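You operate a simulated robot arm through the tools that you are given. There is no shell and no other tool.

You are at the controls of a simulated robot arm. One attempt, no reset.

JOB
Put things in order on the wooden table. At the end: the white nozzle from the wooden table stands where the grey clip weight stood; the grey clip weight stands where the red key float stood; the red key float from the wooden table stands where the green boat sponge stood; the green boat sponge stands on top of the blue kneeling pad; whatever was shut is shut again. Leave all else as you found it, and nothing knocked over.

Only the result counts: the job must be done as asked and must still hold three seconds after the hand-in. Knocking over, shifting, dropping, spilling or breaking anything else fails it.

ROBOT AND FRAMES
A 6-joint arm with a two-finger parallel gripper, fixed in place. Base frame: the origin is on the floor under the middle of its stand, x ahead of it, y to its left, z up; the work surface is at about z = 0.8. Lengths are in m, angles in degrees, forces in N, time in s.
With the tool pointing down near the work surface it reaches from about 0.24 to 0.64 m from the base axis. Its first joint turns from -66.0 to 66.0 degrees. Payload 2.7 kg.
Tool frame: the origin (TCP) lies between the finger pads and is the grasp point; the fingertips stand 0.023 m ahead of it; z points along the fingers, y is the line along which they close. Largest opening 0.094 m; finger width 0.038, thickness 0.01; the body of the gripper, 0.054 by 0.096 m, starts 0.039 m behind the TCP.
Orientation is told as [roll, pitch, yaw] about the base's x, y, z axes, in that order, counted from this pose: with the fingers straight down and closing along the base's y, the tool's x points along the base's -x, its y along +y and its z along -z.

CONTROLS
- The arm moves only by the tool step_arm. Its argument "deltas" is one flat list of numbers, 7 for each row, row after row: the closure, from 0 (fully open) to 1 (shut), then the shift along the base's x, y, z in units of 25 mm (1.0 is 25 mm), then the turn, a rotation vector about the base's x, y, z in units of 4 degrees (1.0 is 4 degrees). In form: [gripper, x, y, z, rx, ry, rz, gripper, x, y, z, rx, ry, rz, ...]. A call has 1 to 20 rows; each row shifts and turns the commanded pose from where the row before left it. A call with a number of a shift or a turn outside -1 to 1 is refused whole. A row lasts 0.2 s, in which the tool goes at most 0.05 m and 8.6 degrees; a call with a longer step from one row to the next is refused whole, and so is a gripper value outside its range. A pose out of reach is approached as far as the arm can. The call stops where the force on the tool passes 40 N (or 10 N more than at its start, if that is more) or the arm is blocked; 0.2 s more then pass. The fingers move at their own pace (about 0.045 m/s each) and stop on an object; they squeeze with about 34 N. The grip force told is the motor's: it shows also when the fingers shut on nothing. Time passes only in rows, and 0.2 s behind the last, so rows that do not move let the fingers close. It gives the time, the measured TCP pose, the force on the tool (base axes), the opening and the grip force at its end, in the units of the frame above (readings bear some noise), with the torque about the TCP (base axes, N m) and any sound that the robot's microphone picked up, and new pictures: "pictures" is both (left out), scene, wrist or none.
- Cameras (640 x 400 px; columns grow to the right, rows downward): "scene" is fixed at [0.0712, -0.4368, 1.3856]; the picture's right is [0.77, -0.64, 0.00], its down [-0.47, -0.57, -0.68] and it looks along [0.43, 0.52, -0.74] (base axes); focal length 292 px, centre (320, 200). "wrist" rides on the gripper at [0.086, 0.016, -0.074] in the tool frame; the picture's right is [-0.18, 0.98, 0.00], its down [-0.58, -0.11, -0.81] and it looks along [-0.79, -0.15, 0.59] (tool axes); focal length 243 px, centre (320, 200).
- measure_at(camera, pixels): there is no depth. For up to 12 entries [column, row, z] of the newest picture of that camera ("zoom" is the newest enlarged one), the place [x, y] in the base frame at which the ray of that pixel passes the height z, good to about 0.002 m. The clock stands still meanwhile.
- close_up(camera, box): a new picture of the part [left, top, right, bottom] of that camera's present view, enlarged. The clock stands still meanwhile.
- finish_job(): hands the job in; it is judged then, once.

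Open the gripper and draw the arm clear of the work before you hand the job in, unless the task says otherwise.

The tools are called after "Emit:" as name(argument=value, ...) on one line, values as JSON. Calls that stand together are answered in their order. step_arm: Moves the arm, as the interface text tells. Its arguments: {"type":"object","properties":{"deltas":{"type":"array"},"pictures":{"type":"string","enum":["both","scene","wrist","none"]}},"required":["deltas"]} The other tools are called the same way: measure_at (camera, pixels) gives the place at which the rays of pixels pass given heights; close_up (camera, box) takes an enlarged picture of a part of a camera's view; finish_job () hands the job in.

At the start:

```text
time: 0.0
tool_pos: [0.3478, -0.0367, 1.1143]
ee_rot: [0.0, 0.1, 0.1]
ft_force: [-0.4, -1.0, 0.0]
wrist_torque: [0.03, 0.01, 0.0]
gripper_width: 0.0939
grasp_force: 0.0
```

scene: 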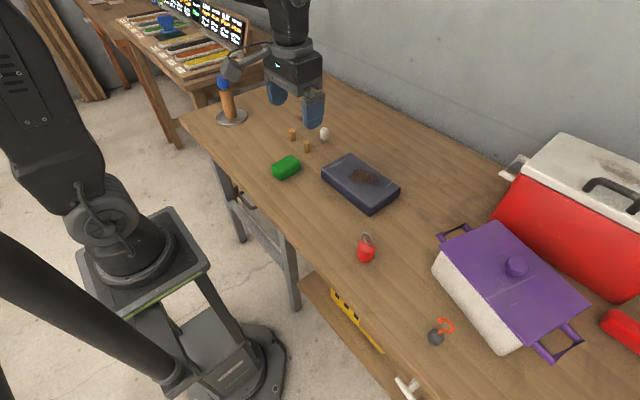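
wrist: 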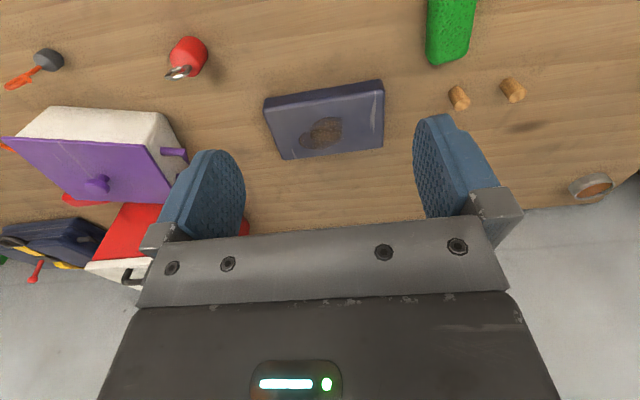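

I'll start with enlarged views of the table to identify the nozzle, the float, the weight and other objects before moving anything.

Emit:
close_up(camera="scene", box=[200, 60, 420, 200])

Emit:
close_up(camera="scene", box=[320, 220, 520, 400])

Emit:
close_up(camera="scene", box=[430, 120, 640, 400])

Emit:
close_up(camera="scene", box=[80, 0, 260, 110])

```text
2.86 times, centred on (310, 130) of scene
```

zoom: 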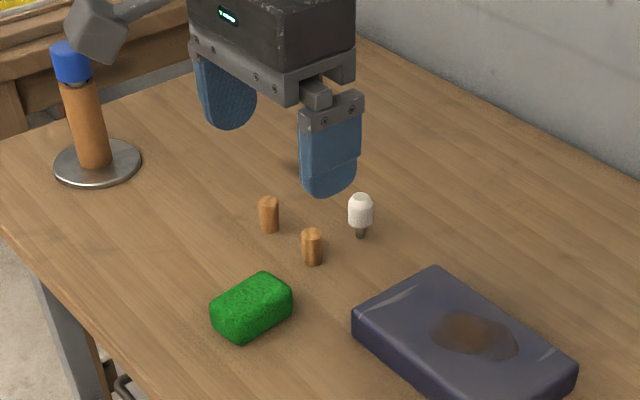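

```text
2.22 times, centred on (420, 310) of scene
```

zoom: 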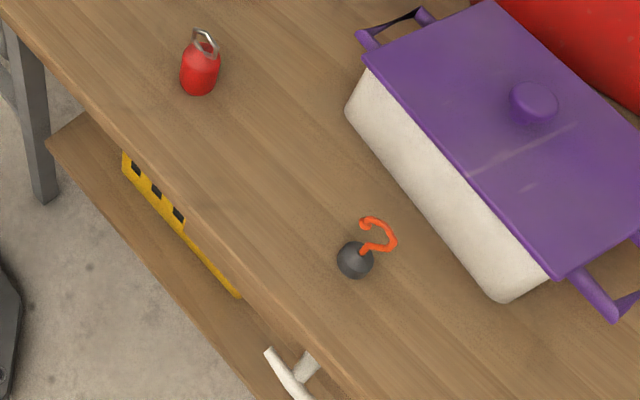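

```text
1.43 times, centred on (535, 260) of scene
```

zoom: 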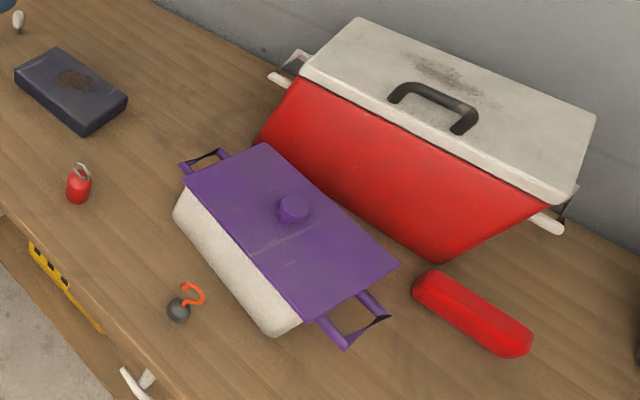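

```text
3.56 times, centred on (170, 55) of scene
```

zoom: 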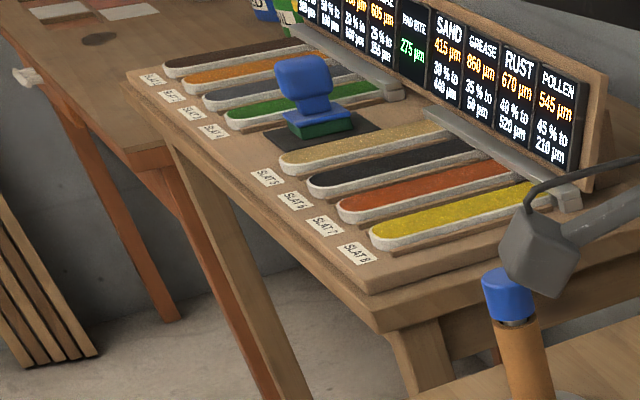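

The white object at (325,133) looks like the nozzle, with two corks next to it. I'll measure base positions at table height and zoom further in on the nozzle, the weight and the float.

Emit:
measure_at(camera="scene", pixels=[[325, 141, 0.8], [292, 139, 0.8], [308, 151, 0.8], [286, 177, 0.8], [366, 260, 0.8], [435, 345, 0.8], [231, 122, 0.8], [372, 213, 0.8], [321, 180, 0.8], [399, 195, 0.8], [349, 160, 0.83], [506, 352, 0.8]])

Emit:
close_up(camera="scene", box=[260, 110, 350, 190])

Emit:
close_up(camera="scene", box=[340, 220, 400, 270])

Emit:
close_up(camera="scene", box=[410, 305, 470, 355])

Emit:
close_up(camera="wrist", box=[0, 20, 260, 200])

Emit:
close_up(camera="wrist", box=[400, 0, 640, 220])

```text
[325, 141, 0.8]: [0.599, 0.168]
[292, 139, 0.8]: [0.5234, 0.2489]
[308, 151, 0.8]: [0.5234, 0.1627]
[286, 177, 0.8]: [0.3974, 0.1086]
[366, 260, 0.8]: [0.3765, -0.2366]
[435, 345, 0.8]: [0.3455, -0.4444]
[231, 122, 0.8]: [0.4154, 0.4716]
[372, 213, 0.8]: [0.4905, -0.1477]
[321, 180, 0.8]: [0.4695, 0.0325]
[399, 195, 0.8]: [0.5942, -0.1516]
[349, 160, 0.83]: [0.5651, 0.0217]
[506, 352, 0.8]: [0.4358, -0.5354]
```

```text
5.00 times, centred on (305, 150) of scene
```

zoom: 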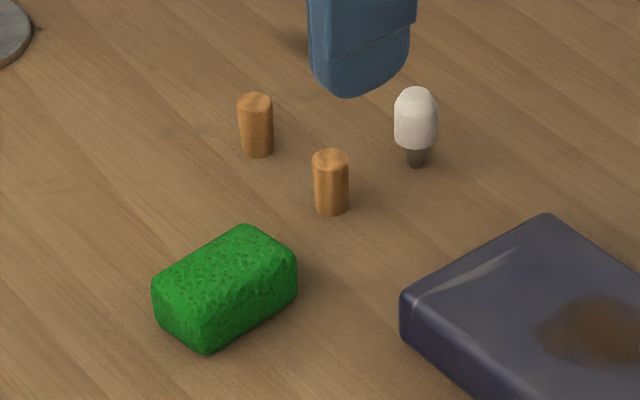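

```text
8.00 times, centred on (370, 245) of scene
```

zoom: 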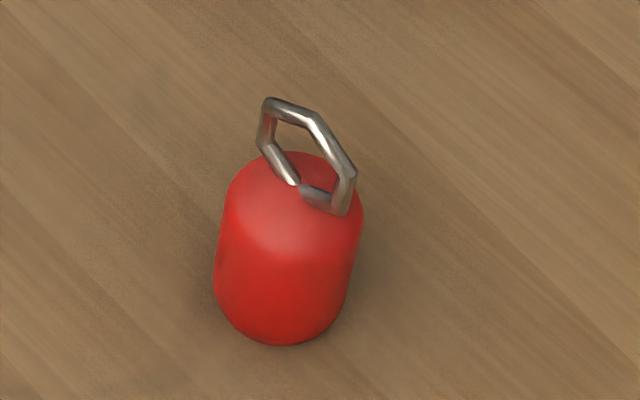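

```text
8.00 times, centred on (440, 330) of scene
```

zoom: 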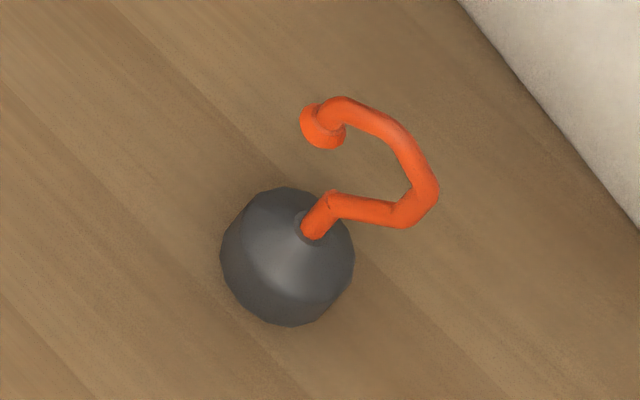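

```text
2.22 times, centred on (130, 110) of wrist
```

zoom: 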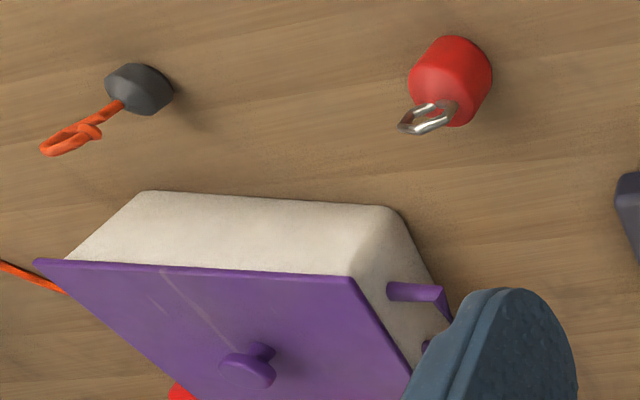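

```text
1.82 times, centred on (520, 110) of wrist
```

zoom: 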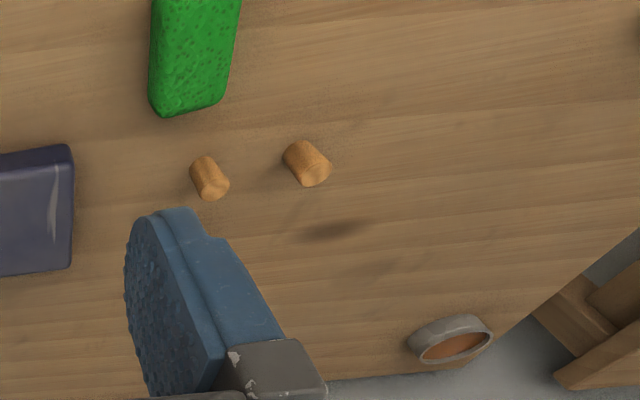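

The objects are located: nozzle about (0.60, 0.17), sponge about (0.40, 0.11), float about (0.38, -0.24), weight about (0.35, -0.44). I'll zoom in on the sponge, then measure its corners.

Emit:
close_up(camera="scene", box=[262, 148, 310, 186])

```text
10.53 times, centred on (286, 167) of scene
```

zoom: 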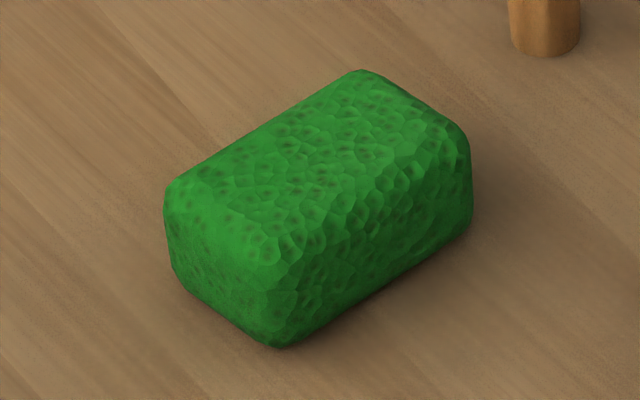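

The sponge's corners are clear in this zoom, so I'll measure the bottom edge corners at the table height and the top corners at a guessed height.

Emit:
measure_at(camera="zoom", pixels=[[272, 347, 0.8], [470, 228, 0.8], [174, 272, 0.8], [172, 188, 0.83], [360, 72, 0.83], [467, 140, 0.83], [280, 262, 0.83], [172, 188, 0.84], [360, 72, 0.84], [467, 140, 0.84], [280, 262, 0.84], [545, 52, 0.8]])

```text
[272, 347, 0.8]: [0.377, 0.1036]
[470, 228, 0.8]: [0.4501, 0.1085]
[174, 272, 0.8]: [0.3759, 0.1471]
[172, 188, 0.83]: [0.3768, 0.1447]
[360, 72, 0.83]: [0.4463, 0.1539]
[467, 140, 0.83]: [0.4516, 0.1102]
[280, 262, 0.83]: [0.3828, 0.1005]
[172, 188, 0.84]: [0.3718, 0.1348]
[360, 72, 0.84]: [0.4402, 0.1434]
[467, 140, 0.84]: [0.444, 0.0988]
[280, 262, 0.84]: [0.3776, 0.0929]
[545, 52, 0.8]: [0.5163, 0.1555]
```

The sponge is about 0.074 × 0.044 × 0.03 m, centred near (0.413, 0.127), with its long axis about +6° from x. I'll move above it with a yaw of about 6° and look with the wrist camera.

Emit:
step_arm(deltas=[0, 0.33, 0.82, -0.9, 0, 0, 0.19, 0, 0.33, 0.82, -0.9, 0, 0, 0.19, 0, 0.33, 0.82, -0.9, 0, 0, 0.19, 0, 0.33, 0.82, -0.9, 0, 0, 0.19, 0, 0.33, 0.82, -0.9, 0, 0, 0.19, 0, 0.33, 0.82, -0.9, 0, 0, 0.19, 0, 0.33, 0.82, -0.9, 0, 0, 0.19, 0, 0.33, 0.82, -0.9, 0, 0, 0.19, 0, 0, 0, 0, 0, 0, 0])

```text
time: 2.0
tool_pos: [0.4139, 0.1262, 0.9333]
ee_rot: [0.0, 0.0, 6.1]
ft_force: [-0.2, -0.3, -0.3]
wrist_torque: [-0.03, -0.01, -0.02]
gripper_width: 0.094
grasp_force: 0.0
```

scene: 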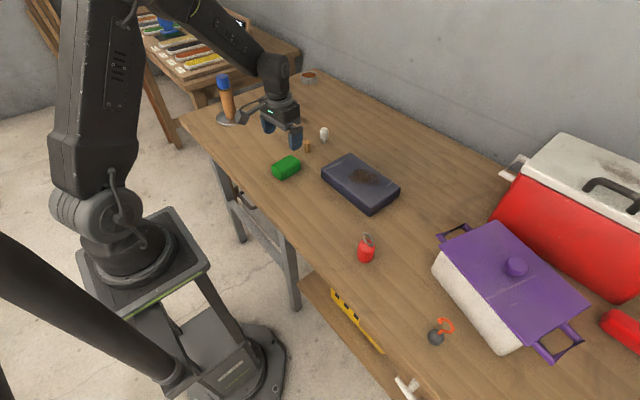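
wrist: 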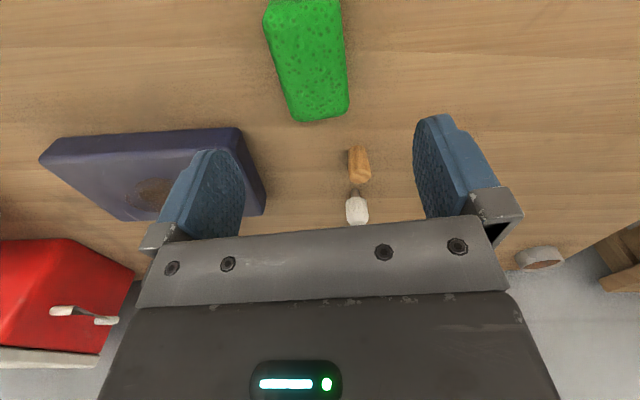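

The wrist camera sees the sponge at (265-350, 0-122), the cork at (359,163) and the nozzle at (357,208). I'll measure sponge edges from this view to cross-check height and orientation.

Emit:
measure_at(camera="wrist", pixels=[[298, 121, 0.8], [349, 106, 0.8], [298, 121, 0.83], [345, 95, 0.83], [264, 20, 0.83], [342, 10, 0.83], [264, 20, 0.815], [342, 10, 0.815], [359, 180, 0.8], [357, 200, 0.8]])

Emit:
close_up(camera="wrist", box=[240, 0, 400, 130])

Emit:
close_up(camera="wrist", box=[320, 130, 400, 230])

```text
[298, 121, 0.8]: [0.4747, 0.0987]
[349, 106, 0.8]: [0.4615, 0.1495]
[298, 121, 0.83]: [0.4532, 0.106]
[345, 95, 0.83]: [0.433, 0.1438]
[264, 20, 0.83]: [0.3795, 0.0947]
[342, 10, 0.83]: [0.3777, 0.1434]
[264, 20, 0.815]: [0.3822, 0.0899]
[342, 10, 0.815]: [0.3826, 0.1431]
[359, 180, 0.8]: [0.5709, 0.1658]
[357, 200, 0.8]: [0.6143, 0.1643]
```

```text
3.08 times, centred on (320, 65) of wrist
```

zoom: 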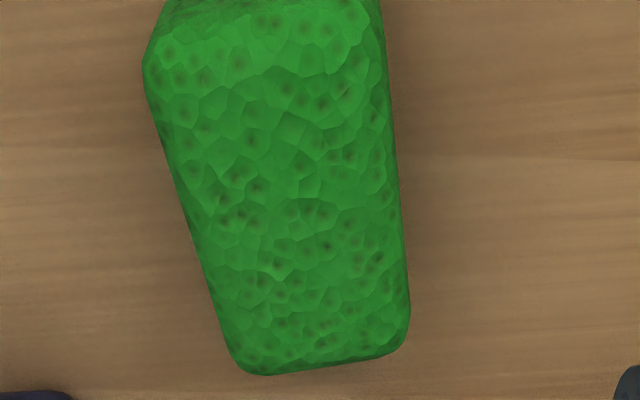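

```text
4.00 times, centred on (360, 180) of wrist
```

zoom: 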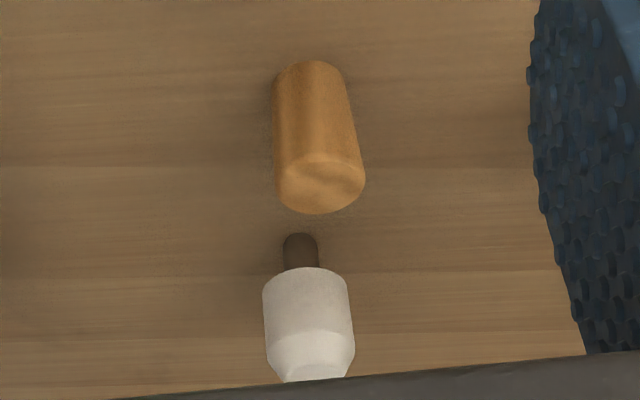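

The sponge is centred under the TCP and aligned with the fingers. I'll descend to z≈0.827, staying open, then close and check.

Emit:
step_arm(deltas=[0, 0, 0.03, -0.85, 0, 0, 0, 0, 0, 0, -0.85, 0, 0, 0, 0, 0, 0, -0.85, 0, 0, 0, 0, 0, 0, -0.85, 0, 0, 0, 0, 0, 0, -0.8, 0, 0, 0, 0, 0, 0, 0, 0, 0, 0])

```text
time: 3.4
tool_pos: [0.4149, 0.1269, 0.8286]
ee_rot: [0.0, 0.0, 6.1]
ft_force: [-0.3, 0.1, -0.7]
wrist_torque: [0.01, 0.0, 0.0]
gripper_width: 0.094
grasp_force: 0.2
```

scene: 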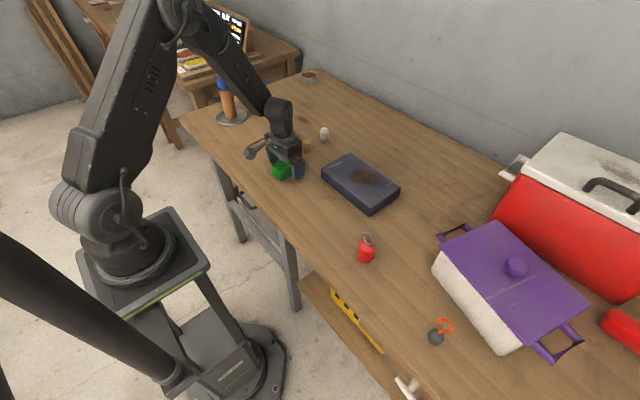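
wrist: 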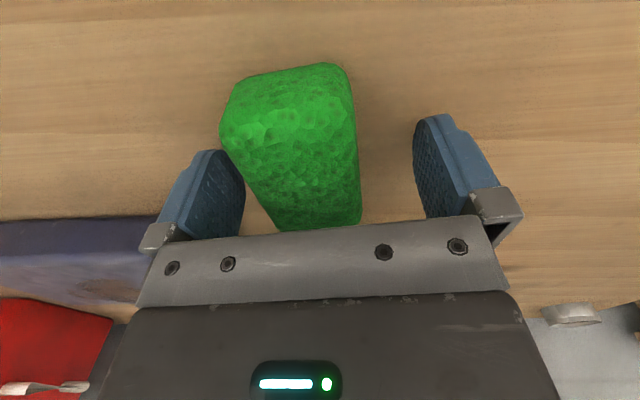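

The sponge lies between the fingers, possibly slightly off centre. Before closing I'll measure its edges here to settle its exact centre.

Emit:
measure_at(camera="wrist", pixels=[[220, 130, 0.83], [220, 130, 0.82], [353, 90, 0.8], [353, 90, 0.82], [360, 220, 0.8], [360, 220, 0.82], [275, 225, 0.83], [275, 225, 0.82], [238, 80, 0.8], [345, 68, 0.8], [290, 70, 0.8]])

Emit:
close_up(camera="wrist", box=[190, 40, 430, 240])

Emit:
close_up(camera="scene", box=[240, 120, 330, 190])

```text
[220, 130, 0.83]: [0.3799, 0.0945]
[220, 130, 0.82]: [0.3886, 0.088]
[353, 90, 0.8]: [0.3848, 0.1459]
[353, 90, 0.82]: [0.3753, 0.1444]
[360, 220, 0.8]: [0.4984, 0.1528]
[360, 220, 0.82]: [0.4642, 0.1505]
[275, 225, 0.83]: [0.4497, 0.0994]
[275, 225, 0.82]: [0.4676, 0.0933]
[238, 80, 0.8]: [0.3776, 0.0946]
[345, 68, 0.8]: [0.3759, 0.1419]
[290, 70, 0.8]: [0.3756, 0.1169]
```

```text
2.00 times, centred on (310, 140) of wrist
```

zoom: 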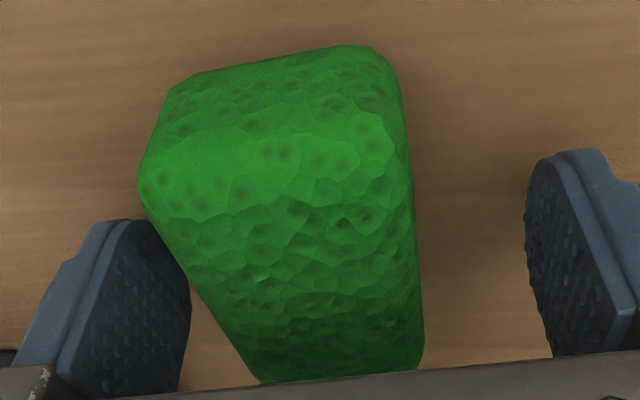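

```text
5.71 times, centred on (285, 155) of scene
```

zoom: 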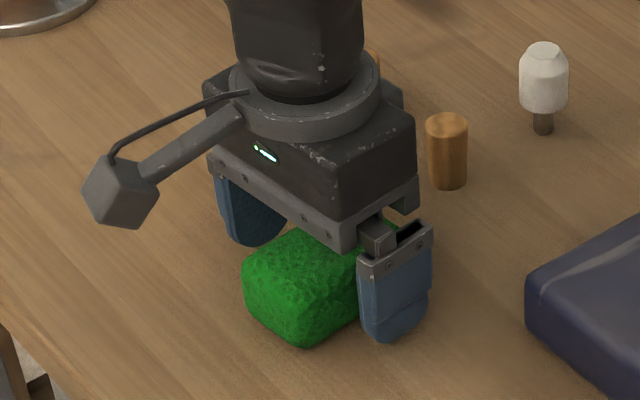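

The near-end corners average to y≈0.1185, so the sponge's centre is about (0.4135, 0.123). I'll shift 4 mm in -y and close the fingers on it.

Emit:
step_arm(deltas=[0, -0.04, -0.16, -0.06, 0, 0, 0, 0.4, 0, 0, 0, 0, 0, 0, 0.8, 0, 0, 0, 0, 0, 0, 1, 0, 0, 0, 0, 0, 0, 1, 0, 0, 0, 0, 0, 0, 1, 0, 0, 0, 0, 0, 0])

```text
time: 4.8
tool_pos: [0.4131, 0.1221, 0.8269]
ee_rot: [0.0, 0.1, 6.1]
ft_force: [0.5, -0.1, 0.5]
wrist_torque: [-0.03, 0.0, -0.01]
gripper_width: 0.0492
grasp_force: 34.5
```

scene: 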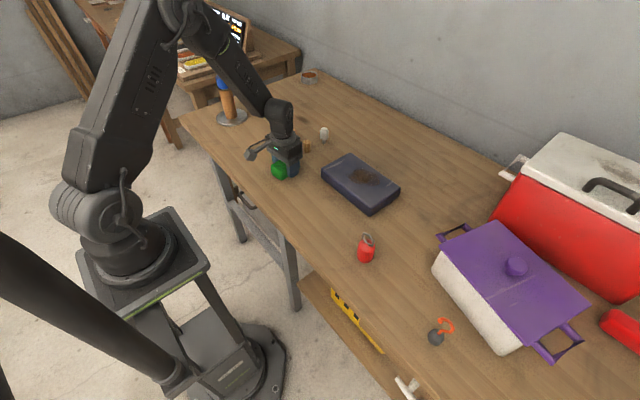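
wrist: 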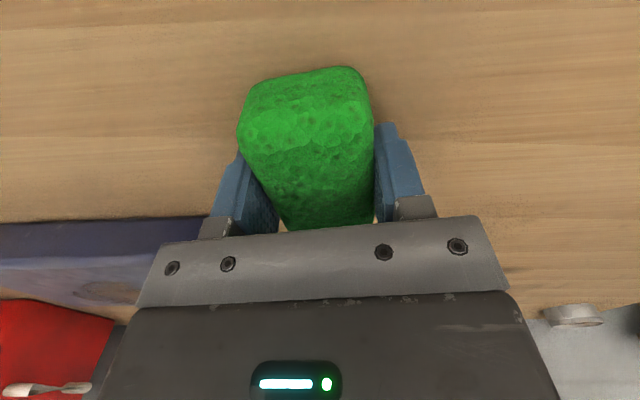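

The sponge is gripped (opening 0.049, 34.5 N). Next I'll look closely at the pad to find its top height and centre.

Emit:
close_up(camera="scene", box=[310, 145, 410, 220])

```text
5.33 times, centred on (360, 182) of scene
```

zoom: 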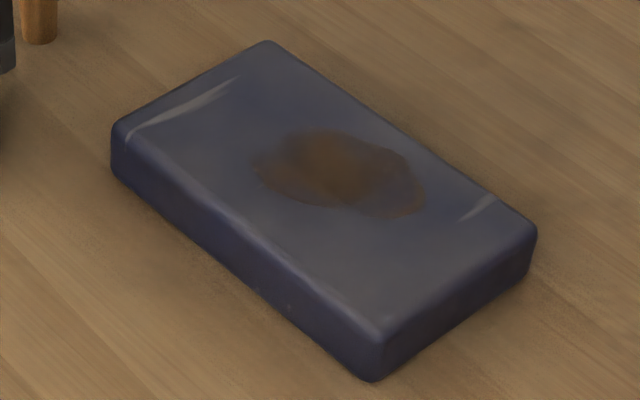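

Emit:
measure_at(camera="zoom", pixels=[[113, 172, 0.8], [372, 381, 0.8], [528, 276, 0.8], [118, 125, 0.83], [268, 43, 0.83], [535, 232, 0.83], [382, 340, 0.83], [118, 125, 0.82], [268, 43, 0.82], [535, 232, 0.82], [382, 340, 0.82], [338, 175, 0.83]])

```text
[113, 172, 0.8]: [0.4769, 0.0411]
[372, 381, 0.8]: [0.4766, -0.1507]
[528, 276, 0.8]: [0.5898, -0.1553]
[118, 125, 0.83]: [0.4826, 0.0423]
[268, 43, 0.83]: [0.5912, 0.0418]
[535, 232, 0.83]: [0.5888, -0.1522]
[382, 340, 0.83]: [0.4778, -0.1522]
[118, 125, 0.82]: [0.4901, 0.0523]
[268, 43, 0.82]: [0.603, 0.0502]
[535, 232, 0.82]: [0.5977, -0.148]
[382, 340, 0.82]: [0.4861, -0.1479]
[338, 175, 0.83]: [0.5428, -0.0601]
```

The pad spans x 0.477–0.59, y -0.153–0.041, with its top at about z=0.83 and centre about (0.534, -0.055). I'll lift the sponge and carry it over the pad's centre.

Emit:
step_arm(deltas=[1, 0, 0, 0.6, 0, 0, 0, 1, 0, 0, 0.9, 0, 0, 0, 1, 0, 0, 0.9, 0, 0, 0, 1, 0, 0, 0.9, 0, 0, 0, 1, 0.605, -0.885, 0, 0, 0, -0.19, 1, 0.605, -0.885, 0, 0, 0, -0.19, 1, 0.605, -0.885, 0, 0, 0, -0.19, 1, 0.605, -0.885, 0, 0, 0, -0.19, 1, 0.605, -0.885, 0, 0, 0, -0.19, 1, 0.605, -0.885, 0, 0, 0, -0.19, 1, 0.605, -0.885, 0, 0, 0, -0.19, 1, 0.605, -0.885, 0, 0, 0, -0.19, 1, 0, 0, 0, 0, 0, 0])

```text
time: 7.6
tool_pos: [0.5332, -0.0553, 0.9107]
ee_rot: [0.0, -0.1, -0.1]
ft_force: [0.7, -0.4, -0.3]
wrist_torque: [0.01, 0.01, -0.01]
gripper_width: 0.0492
grasp_force: 34.3
```

scene: 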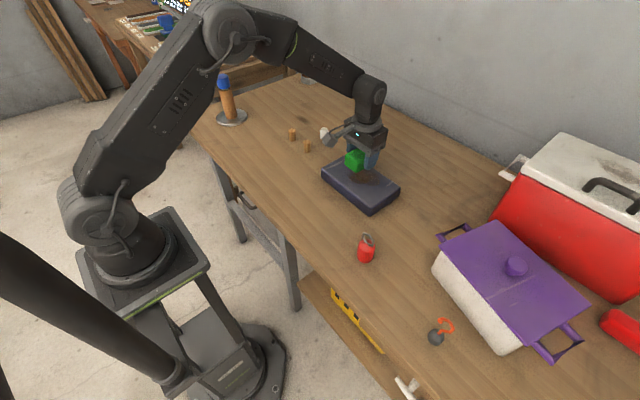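
wrist: 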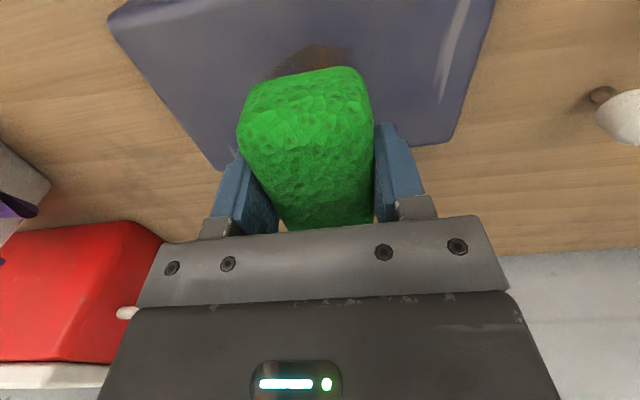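

The sponge hangs over the pad's centre. I'll lower to just above the expected contact (TCP z≈0.857).

Emit:
step_arm(deltas=[1, 0, 0, -0.9, 0, 0, 0, 1, 0, 0, -0.7, 0, 0, 0, 1, 0, 0, -0.3, 0, 0, 0, 1, 0, 0, -0.1, 0, 0, 0, 1, 0, 0, 0, 0, 0, 0], pictures="both")

```text
time: 8.7
tool_pos: [0.5362, -0.0544, 0.8645]
ee_rot: [-0.1, -0.6, 0.1]
ft_force: [-0.2, 0.5, 3.3]
wrist_torque: [0.05, 0.01, 0.03]
gripper_width: 0.0492
grasp_force: 33.8
stopped in row 5: the force on the tool passed its limit at 40 N (the readings are from after the stop); the commanded pose is now the measured one
```

scene: 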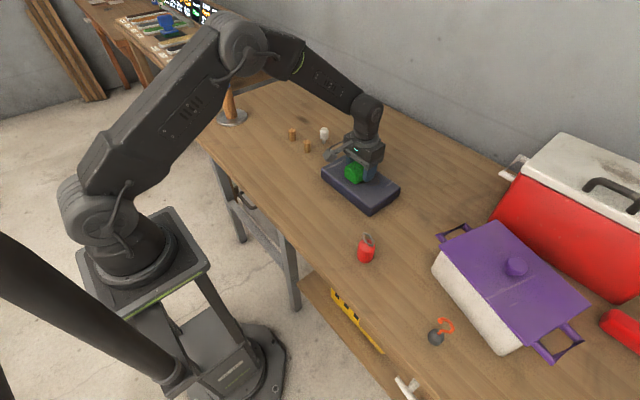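
wrist: 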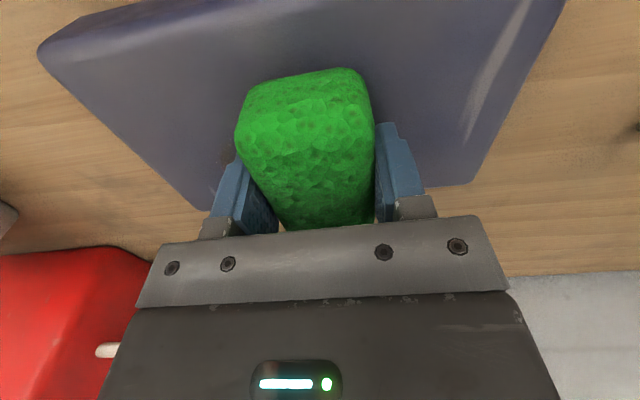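

Contact was made (the pad's top is near z≈0.837) and the force is back to 3 N. I'll open the fingers, then rise straight up.

Emit:
step_arm(deltas=[0.7, 0, 0, 0, 0, 0, 0, 0.5, 0, 0, 0, 0, 0, 0, 0.2, 0, 0, 0, 0, 0, 0, 0, 0, 0, 0, 0, 0, 0, 0, 0, 0, 0, 0, 0, 0, 0, 0, 0, 0.4, 0, 0, 0, 0, 0, 0, 0.8, 0, 0, 0, 0, 0, 0, 0.9, 0, 0, 0, 0, 0, 0, 0.9, 0, 0, 0, 0, 0, 0, 0.9, 0, 0, 0])

```text
time: 10.9
tool_pos: [0.5365, -0.054, 0.9623]
ee_rot: [-0.1, -0.6, 0.1]
ft_force: [-0.2, -0.4, -0.6]
wrist_torque: [0.01, -0.02, -0.03]
gripper_width: 0.0943
grasp_force: 0.0
```

scene: 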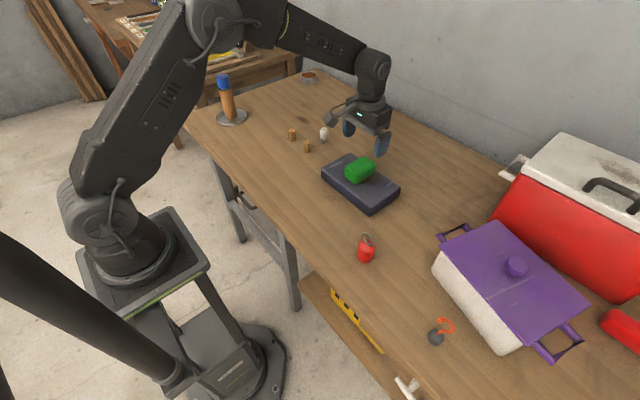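
wrist: 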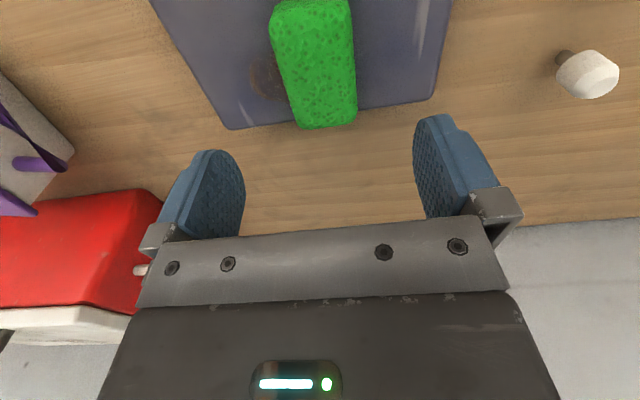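

The sponge rests on the pad. Next is the red float, so I'll take a fresh zoom to measure its position and size, and a comparison zoom of the pad.

Emit:
close_up(camera="scene", box=[310, 145, 410, 220])

Emit:
close_up(camera="scene", box=[340, 220, 400, 270])

```text
5.33 times, centred on (360, 182) of scene
```

zoom: 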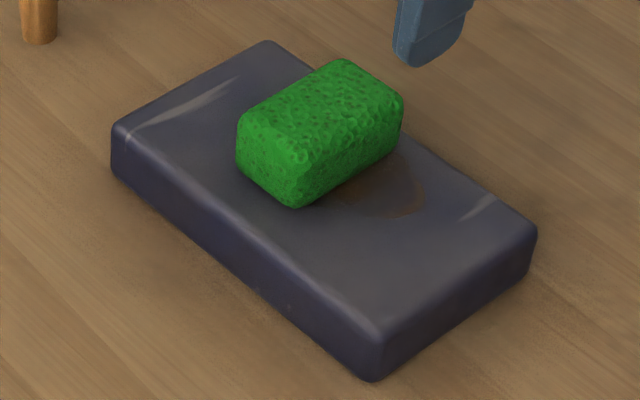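

```text
8.00 times, centred on (370, 245) of scene
```

zoom: 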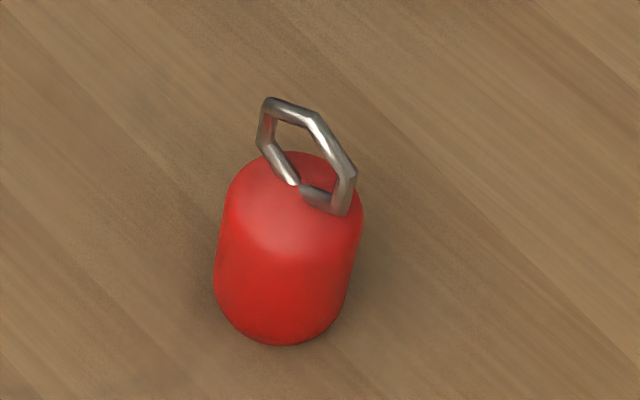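

The pad's corners haven't moved by a pixel and the sponge sits well on it. Next I'll measure the float's outline.

Emit:
measure_at(camera="zoom", pixels=[[280, 345, 0.8], [216, 290, 0.81], [344, 305, 0.81], [228, 195, 0.84], [362, 220, 0.84], [295, 152, 0.85], [228, 195, 0.85], [362, 220, 0.85], [270, 98, 0.88], [355, 185, 0.86], [216, 290, 0.8], [344, 305, 0.8]])

```text
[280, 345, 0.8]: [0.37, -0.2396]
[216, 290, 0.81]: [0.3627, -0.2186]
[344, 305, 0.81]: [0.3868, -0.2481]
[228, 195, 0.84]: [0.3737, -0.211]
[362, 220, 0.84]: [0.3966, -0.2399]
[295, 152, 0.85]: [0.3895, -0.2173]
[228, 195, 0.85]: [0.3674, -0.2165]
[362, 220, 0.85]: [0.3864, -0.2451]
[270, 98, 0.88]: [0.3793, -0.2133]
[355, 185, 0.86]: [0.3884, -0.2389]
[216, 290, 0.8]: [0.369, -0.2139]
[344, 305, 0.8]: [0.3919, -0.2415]
```

The float is about 0.038 m across, near (0.380, -0.228), with its ring rising above the body. I'll hover over it for a wrist view, correcting the slight pitch.

Emit:
step_arm(deltas=[0, -0.7825, -0.87, 0.1, 0, 0.15, 0, 0, -0.7825, -0.87, 0, 0, 0, 0, 0, -0.7825, -0.87, 0, 0, 0, 0, 0, -0.7825, -0.87, 0, 0, 0, 0, 0, -0.7825, -0.87, 0, 0, 0, 0, 0, -0.7825, -0.87, 0, 0, 0, 0, 0, -0.7825, -0.87, 0, 0, 0, 0, 0, -0.7825, -0.87, 0, 0, 0, 0, 0, 0, 0, 0, 0, 0, 0])

```text
time: 12.9
tool_pos: [0.3787, -0.2279, 0.9654]
ee_rot: [-0.1, -0.1, 0.0]
ft_force: [-0.1, -0.6, -0.1]
wrist_torque: [-0.01, 0.0, -0.02]
gripper_width: 0.094
grasp_force: 0.0
```

scene: 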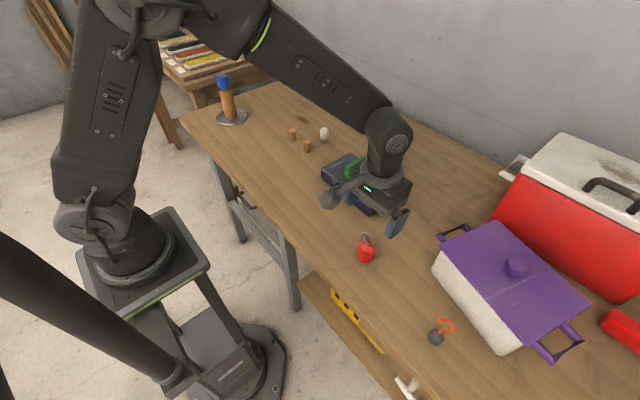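
wrist: 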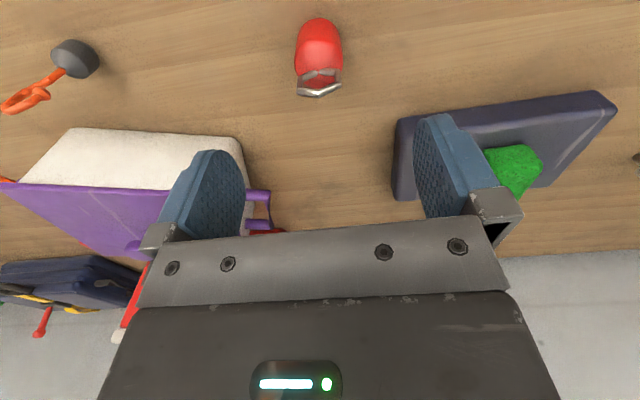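

Emit:
close_up(camera="wrist", box=[270, 0, 370, 110])

Emit:
measure_at(camera="wrist", pixels=[[319, 18, 0.8], [295, 60, 0.8], [340, 50, 0.8], [297, 88, 0.88], [342, 85, 0.88], [318, 95, 0.88], [318, 95, 0.87], [320, 80, 0.845], [75, 45, 0.8]])

Emit:
close_up(camera="wrist", box=[0, 10, 140, 130])

```text
3.64 times, centred on (320, 55) of wrist
```

zoom: 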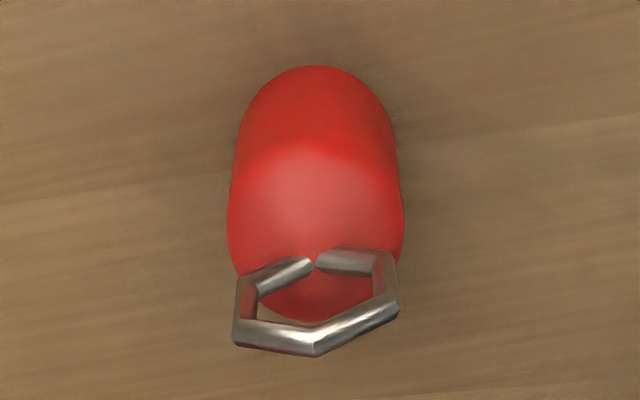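

```text
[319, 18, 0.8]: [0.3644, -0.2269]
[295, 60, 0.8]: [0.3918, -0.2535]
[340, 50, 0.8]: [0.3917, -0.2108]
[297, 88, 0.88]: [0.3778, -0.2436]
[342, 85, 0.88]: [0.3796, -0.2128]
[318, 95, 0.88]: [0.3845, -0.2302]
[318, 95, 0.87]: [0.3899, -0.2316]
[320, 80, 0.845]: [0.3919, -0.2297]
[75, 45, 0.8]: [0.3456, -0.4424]
```

```text
3.33 times, centred on (70, 70) of wrist
```

zoom: 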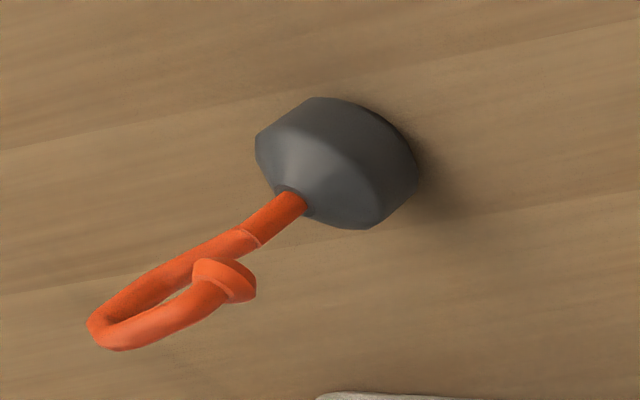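

The float's ring corner agrees between cameras at z≈0.88. I'll triangulate the ring's apex by measuring it in both views at several heights.

Emit:
measure_at(camera="wrist", pixels=[[318.6, 96.2, 0.88], [318.6, 96.2, 0.89], [318.6, 96.2, 0.9], [296.6, 92.1, 0.87], [296.6, 92.1, 0.88], [296.6, 92.1, 0.89], [341.4, 85.2, 0.88], [341.4, 85.2, 0.87]])

Emit:
measure_at(camera="scene", pixels=[[369.75, 233.9, 0.88], [369.75, 233.9, 0.89], [369.75, 233.9, 0.9], [374.4, 241.9, 0.87], [374.4, 241.9, 0.88], [374.4, 241.9, 0.89], [363.75, 232.25, 0.88], [363.75, 232.25, 0.87]])

```text
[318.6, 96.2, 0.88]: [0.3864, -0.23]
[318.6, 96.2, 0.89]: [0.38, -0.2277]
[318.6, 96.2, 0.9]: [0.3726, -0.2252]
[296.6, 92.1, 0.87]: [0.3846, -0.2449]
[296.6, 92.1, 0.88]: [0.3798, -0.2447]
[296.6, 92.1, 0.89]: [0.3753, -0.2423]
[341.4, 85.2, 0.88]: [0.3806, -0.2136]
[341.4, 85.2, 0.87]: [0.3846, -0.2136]
```

```text
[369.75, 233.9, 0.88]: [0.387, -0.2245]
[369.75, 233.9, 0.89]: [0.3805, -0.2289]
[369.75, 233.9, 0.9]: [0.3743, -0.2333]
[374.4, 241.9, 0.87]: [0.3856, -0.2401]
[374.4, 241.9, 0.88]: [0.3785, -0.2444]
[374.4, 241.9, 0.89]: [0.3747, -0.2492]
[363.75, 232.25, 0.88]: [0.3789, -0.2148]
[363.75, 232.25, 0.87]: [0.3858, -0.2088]
```

The ring's apex is at z≈0.89, so a vertical grasp would leave the palm too close to it. I'll tilt the tool 32° about y so the palm comes from the base side and clears the ring, and check the view.

Emit:
step_arm(deltas=[0, -0.03, 0, 0, 0, -1, 0, 0, -0.03, 0, 0, 0, -1, 0, 0, -0.03, 0, 0, 0, -1, 0, 0, -0.03, 0, 0, 0, -1, 0, 0, -0.03, 0, 0, 0, -1, 0, 0, -0.03, 0, 0, 0, -1, 0, 0, -0.03, 0, 0, 0, -1, 0, 0, -0.03, 0, 0, 0, -1, 0, 0, 0, 0, -0.4, 0, 0, 0, 0, 0, 0, 0, 0, 0, 0])

```text
time: 15.1
tool_pos: [0.3717, -0.229, 0.9548]
ee_rot: [-0.1, -32.2, 0.0]
ft_force: [-0.3, 0.1, 0.4]
wrist_torque: [0.02, 0.0, 0.0]
gripper_width: 0.0939
grasp_force: 0.0
```

scene: 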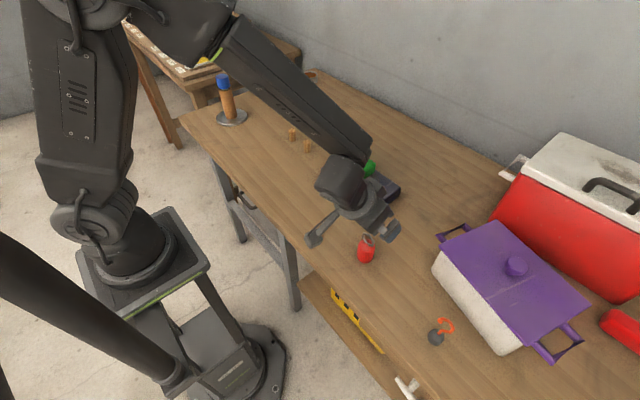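
wrist: 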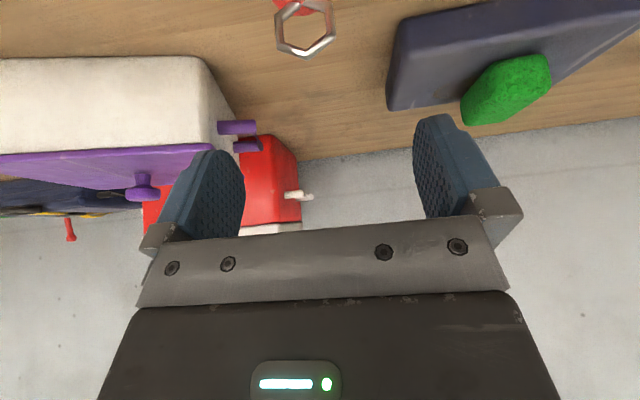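

The tilt is right and the ring is visible at (305,30). I'll descend vertically to about z=0.877 and check again.

Emit:
step_arm(deltas=[0, 0.03, 0.02, -0.8, 0, 0, 0, 0, 0, 0, -0.8, 0, 0, 0, 0, 0, 0, -0.8, 0, 0, 0, 0, 0, 0, -0.7, 0, 0, 0, 0, 0, 0, 0, 0, 0, 0])

```text
time: 16.3
tool_pos: [0.3751, -0.2278, 0.877]
ee_rot: [0.0, -32.0, 0.0]
ft_force: [-0.6, -0.1, -0.1]
wrist_torque: [0.04, 0.0, 0.01]
gripper_width: 0.0939
grasp_force: 0.1
```

scene: 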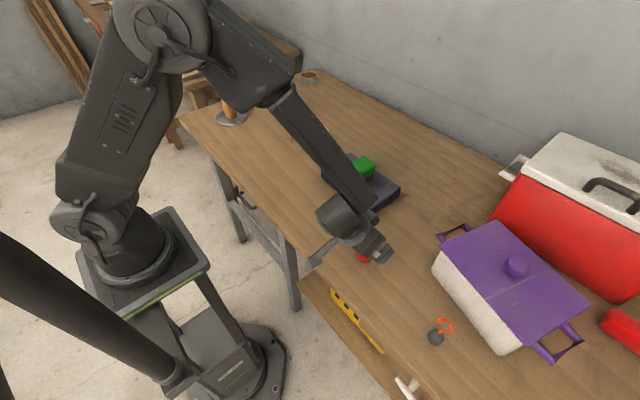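
wrist: 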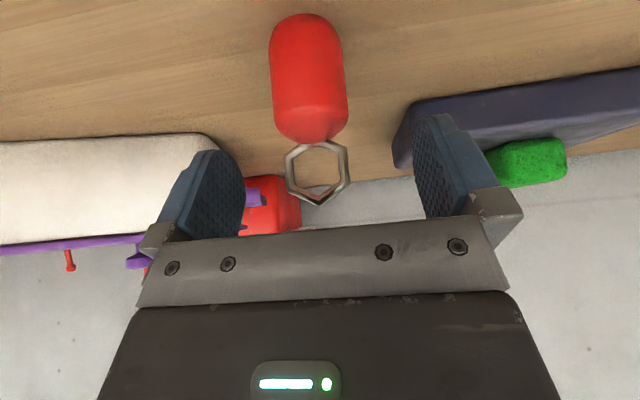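

The float is centred between the fingers with the ring clear at (318,172). I'll descend the last 39 mm with a 2 mm shift toward the base.

Emit:
measure_at(camera="wrist", pixels=[[303, 14, 0.8], [270, 50, 0.8], [342, 45, 0.8]])

Emit:
step_arm(deltas=[0, -0.08, -0.01, -0.6, 0, 0, 0, 0, 0, 0, -0.6, 0, 0, 0, 0, 0, 0, -0.36, 0, 0, 0, 0, 0, 0, 0, 0, 0, 0])

```text
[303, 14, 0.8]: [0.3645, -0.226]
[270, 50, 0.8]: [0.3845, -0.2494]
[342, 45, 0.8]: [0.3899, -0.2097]
```

```text
time: 17.3
tool_pos: [0.3731, -0.229, 0.8368]
ee_rot: [0.0, -32.1, 0.1]
ft_force: [0.4, 0.2, 0.0]
wrist_torque: [0.01, 0.02, 0.04]
gripper_width: 0.0938
grasp_force: 0.1
```

scene: 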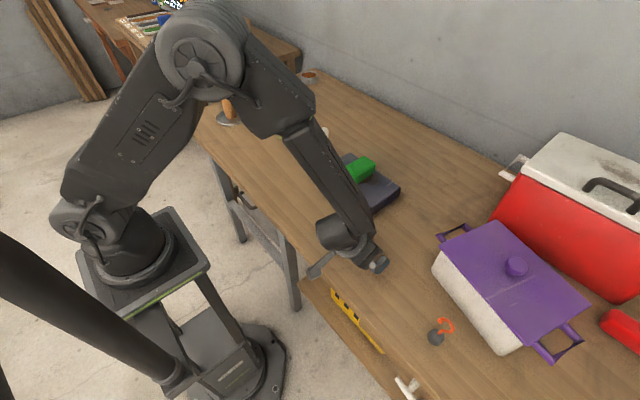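
wrist: 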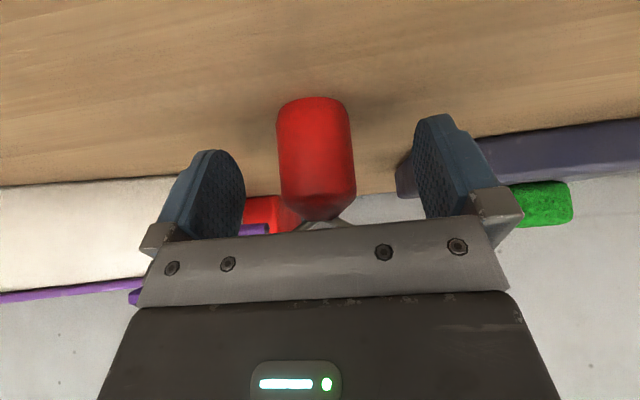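

The float stands between the pads with no contact, its centre at about (0.383, -0.229). I'll close the fingers.

Emit:
step_arm(deltas=[0.4, 0, 0, 0, 0, 0, 0, 0.8, 0, 0, 0, 0, 0, 0, 1, 0, 0, 0, 0, 0, 0, 1, 0, 0, 0, 0, 0, 0, 1, 0, 0, 0, 0, 0, 0, 1, 0, 0, 0, 0, 0, 0])

```text
time: 18.7
tool_pos: [0.3715, -0.2277, 0.8377]
ee_rot: [-0.1, -31.9, 0.1]
ft_force: [-1.0, 0.8, 1.2]
wrist_torque: [0.03, 0.01, 0.02]
gripper_width: 0.0361
grasp_force: 34.3
```

scene: 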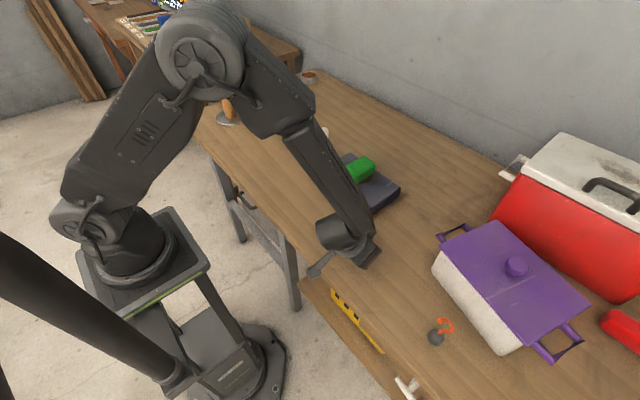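
wrist: 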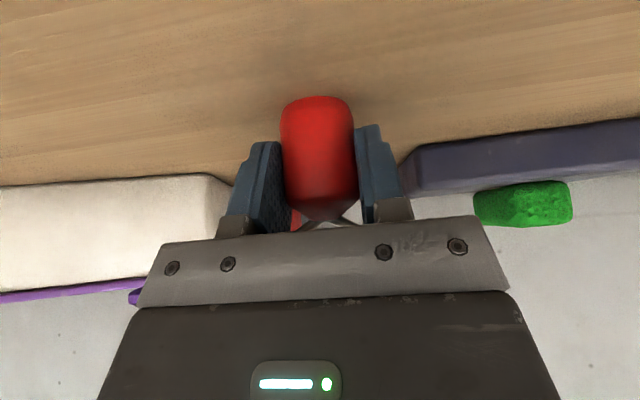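

The float is gripped (opening 0.036). I'll lift it 85 mm and carry it over to the sponge's former spot, keeping the tilt.

Emit:
step_arm(deltas=[1, 0, 0, 0.5, 0, 0, 0, 1, 0, 0, 0.9, 0, 0, 0, 1, 0, 0, 1, 0, 0, 0, 1, 0, 0, 1, 0, 0, 0, 1, 0, 0, 0, 0, 0, 0])

Emit:
step_arm(deltas=[1, 0.0775, 0.878, 0, 0, 0, 0, 1, 0.0775, 0.878, 0, 0, 0, 0, 1, 0.0775, 0.878, 0, 0, 0, 0, 1, 0.0775, 0.878, 0, 0, 0, 0, 1, 0.0775, 0.878, 0, 0, 0, 0, 1, 0.0775, 0.878, 0, 0, 0, 0, 1, 0.0775, 0.878, 0, 0, 0, 0, 1, 0.0775, 0.878, 0, 0, 0, 0, 1, 0.0775, 0.878, 0, 0, 0, 0, 1, 0.0775, 0.878, 0, 0, 0, 0, 1, 0.0775, 0.878, 0, 0, 0, 0, 1, 0.0775, 0.878, 0, 0, 0, 0, 1, 0.0775, 0.878, 0, 0, 0, 0, 1, 0.0775, 0.878, 0, 0, 0, 0, 1, 0.0775, 0.878, 0, 0, 0, 0, 1, 0.0775, 0.878, 0, 0, 0, 0, 1, 0, 0, 0, 0, 0, 0])

```text
time: 19.9
tool_pos: [0.3726, -0.2288, 0.9224]
ee_rot: [-0.1, -31.9, 0.1]
ft_force: [-0.1, 0.0, -1.0]
wrist_torque: [0.03, -0.02, -0.02]
gripper_width: 0.036
grasp_force: 33.5
```

scene: 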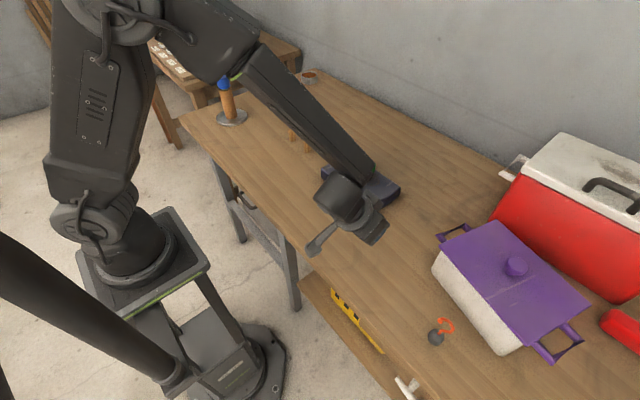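
wrist: 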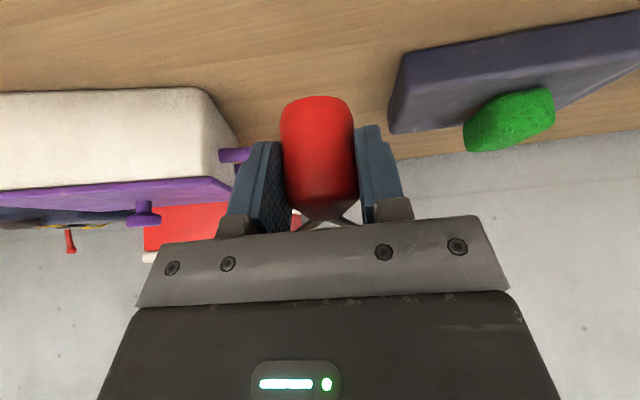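

```text
time: 23.5
tool_pos: [0.3884, -0.0319, 0.9219]
ee_rot: [0.0, -32.2, 0.1]
ft_force: [-1.4, 0.1, -0.1]
wrist_torque: [-0.04, -0.03, -0.01]
gripper_width: 0.0362
grasp_force: 34.0
out of reach, approached as far as the arm can: row 10, 11, 12, 13, 14, 15, 16
```

scene: 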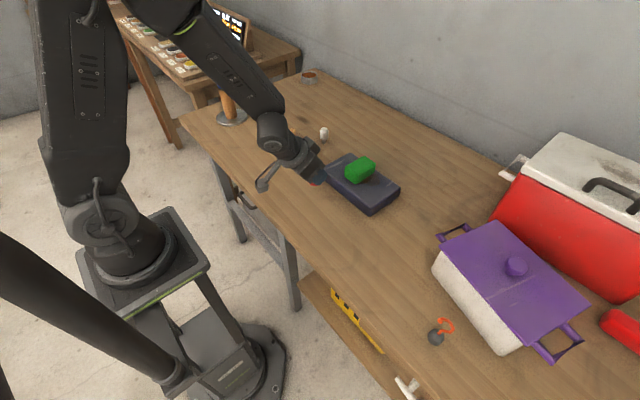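
wrist: 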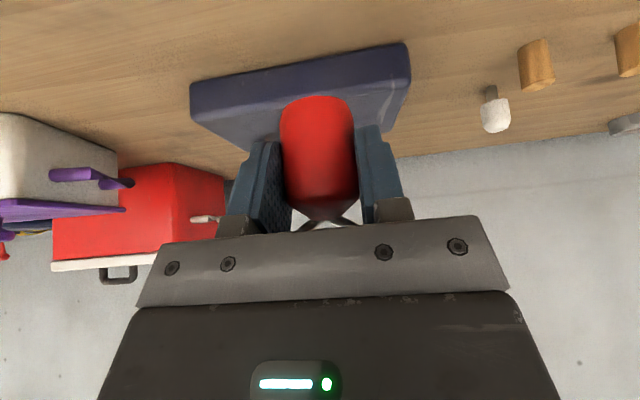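

The arm stopped at an inner reach limit near (0.388, -0.032), still holding the float. I'll send a zero row to see where the commanded pose stands.

Emit:
step_arm(deltas=[1, 0, 0, 0, 0, 0, 0], pictures="none")

```text
time: 23.9
tool_pos: [0.3892, -0.032, 0.9225]
ee_rot: [0.0, -32.0, 0.2]
ft_force: [0.1, 0.0, 0.1]
wrist_torque: [0.0, 0.01, 0.02]
gripper_width: 0.0362
grasp_force: 34.2
```

It holds still there. I'll move outward (+x) and up a bit to get away from the limit and check that it follows.

Emit:
step_arm(deltas=[1, 0.8, 0, 0.4, 0, 0, 0, 1, 0.8, 0, 0.4, 0, 0, 0, 1, 0.4, 0, 0, 0, 0, 0, 1, 0, 0, 0, 0, 0, 0], pictures="scene")

```text
time: 24.9
tool_pos: [0.389, -0.0312, 0.9234]
ee_rot: [0.0, -32.0, 0.0]
ft_force: [0.0, -0.9, -0.4]
wrist_torque: [-0.02, 0.01, 0.0]
gripper_width: 0.0357
grasp_force: 34.0
out of reach, approached as far as the arm can: row 1, 2, 3
```

scene: 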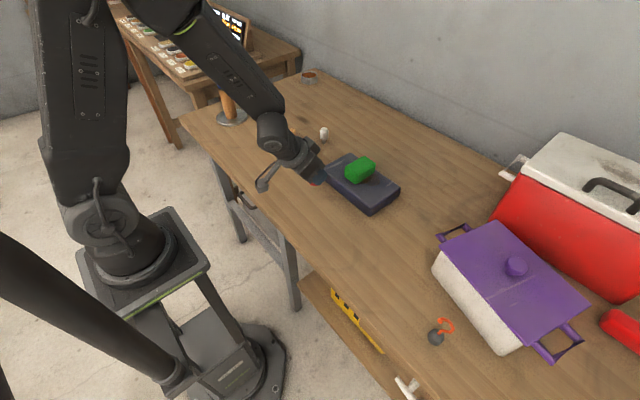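

The tool and forearm look nearly in line, so this is a wrist singularity rather than a reach limit. Yawing the tool positively should bring it away from alignment, so I'll try that first.

Emit:
step_arm(deltas=[1, 0, 0, 0, 0, 0, 1, 1, 0, 0, 0, 0, 0, 1, 1, 0, 0, 0, 0, 0, 1, 1, 0, 0, 0, 0, 0, 0], pictures="scene")

```text
time: 25.9
tool_pos: [0.389, -0.0324, 0.9224]
ee_rot: [-0.2, -32.1, 12.1]
ft_force: [0.0, 0.4, -0.5]
wrist_torque: [-0.01, 0.01, 0.03]
gripper_width: 0.036
grasp_force: 33.5
```

scene: 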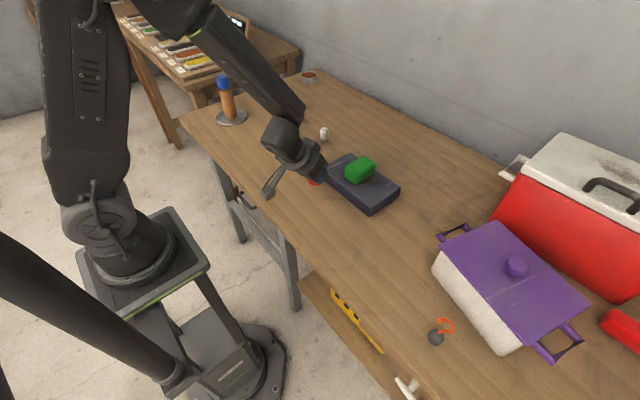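

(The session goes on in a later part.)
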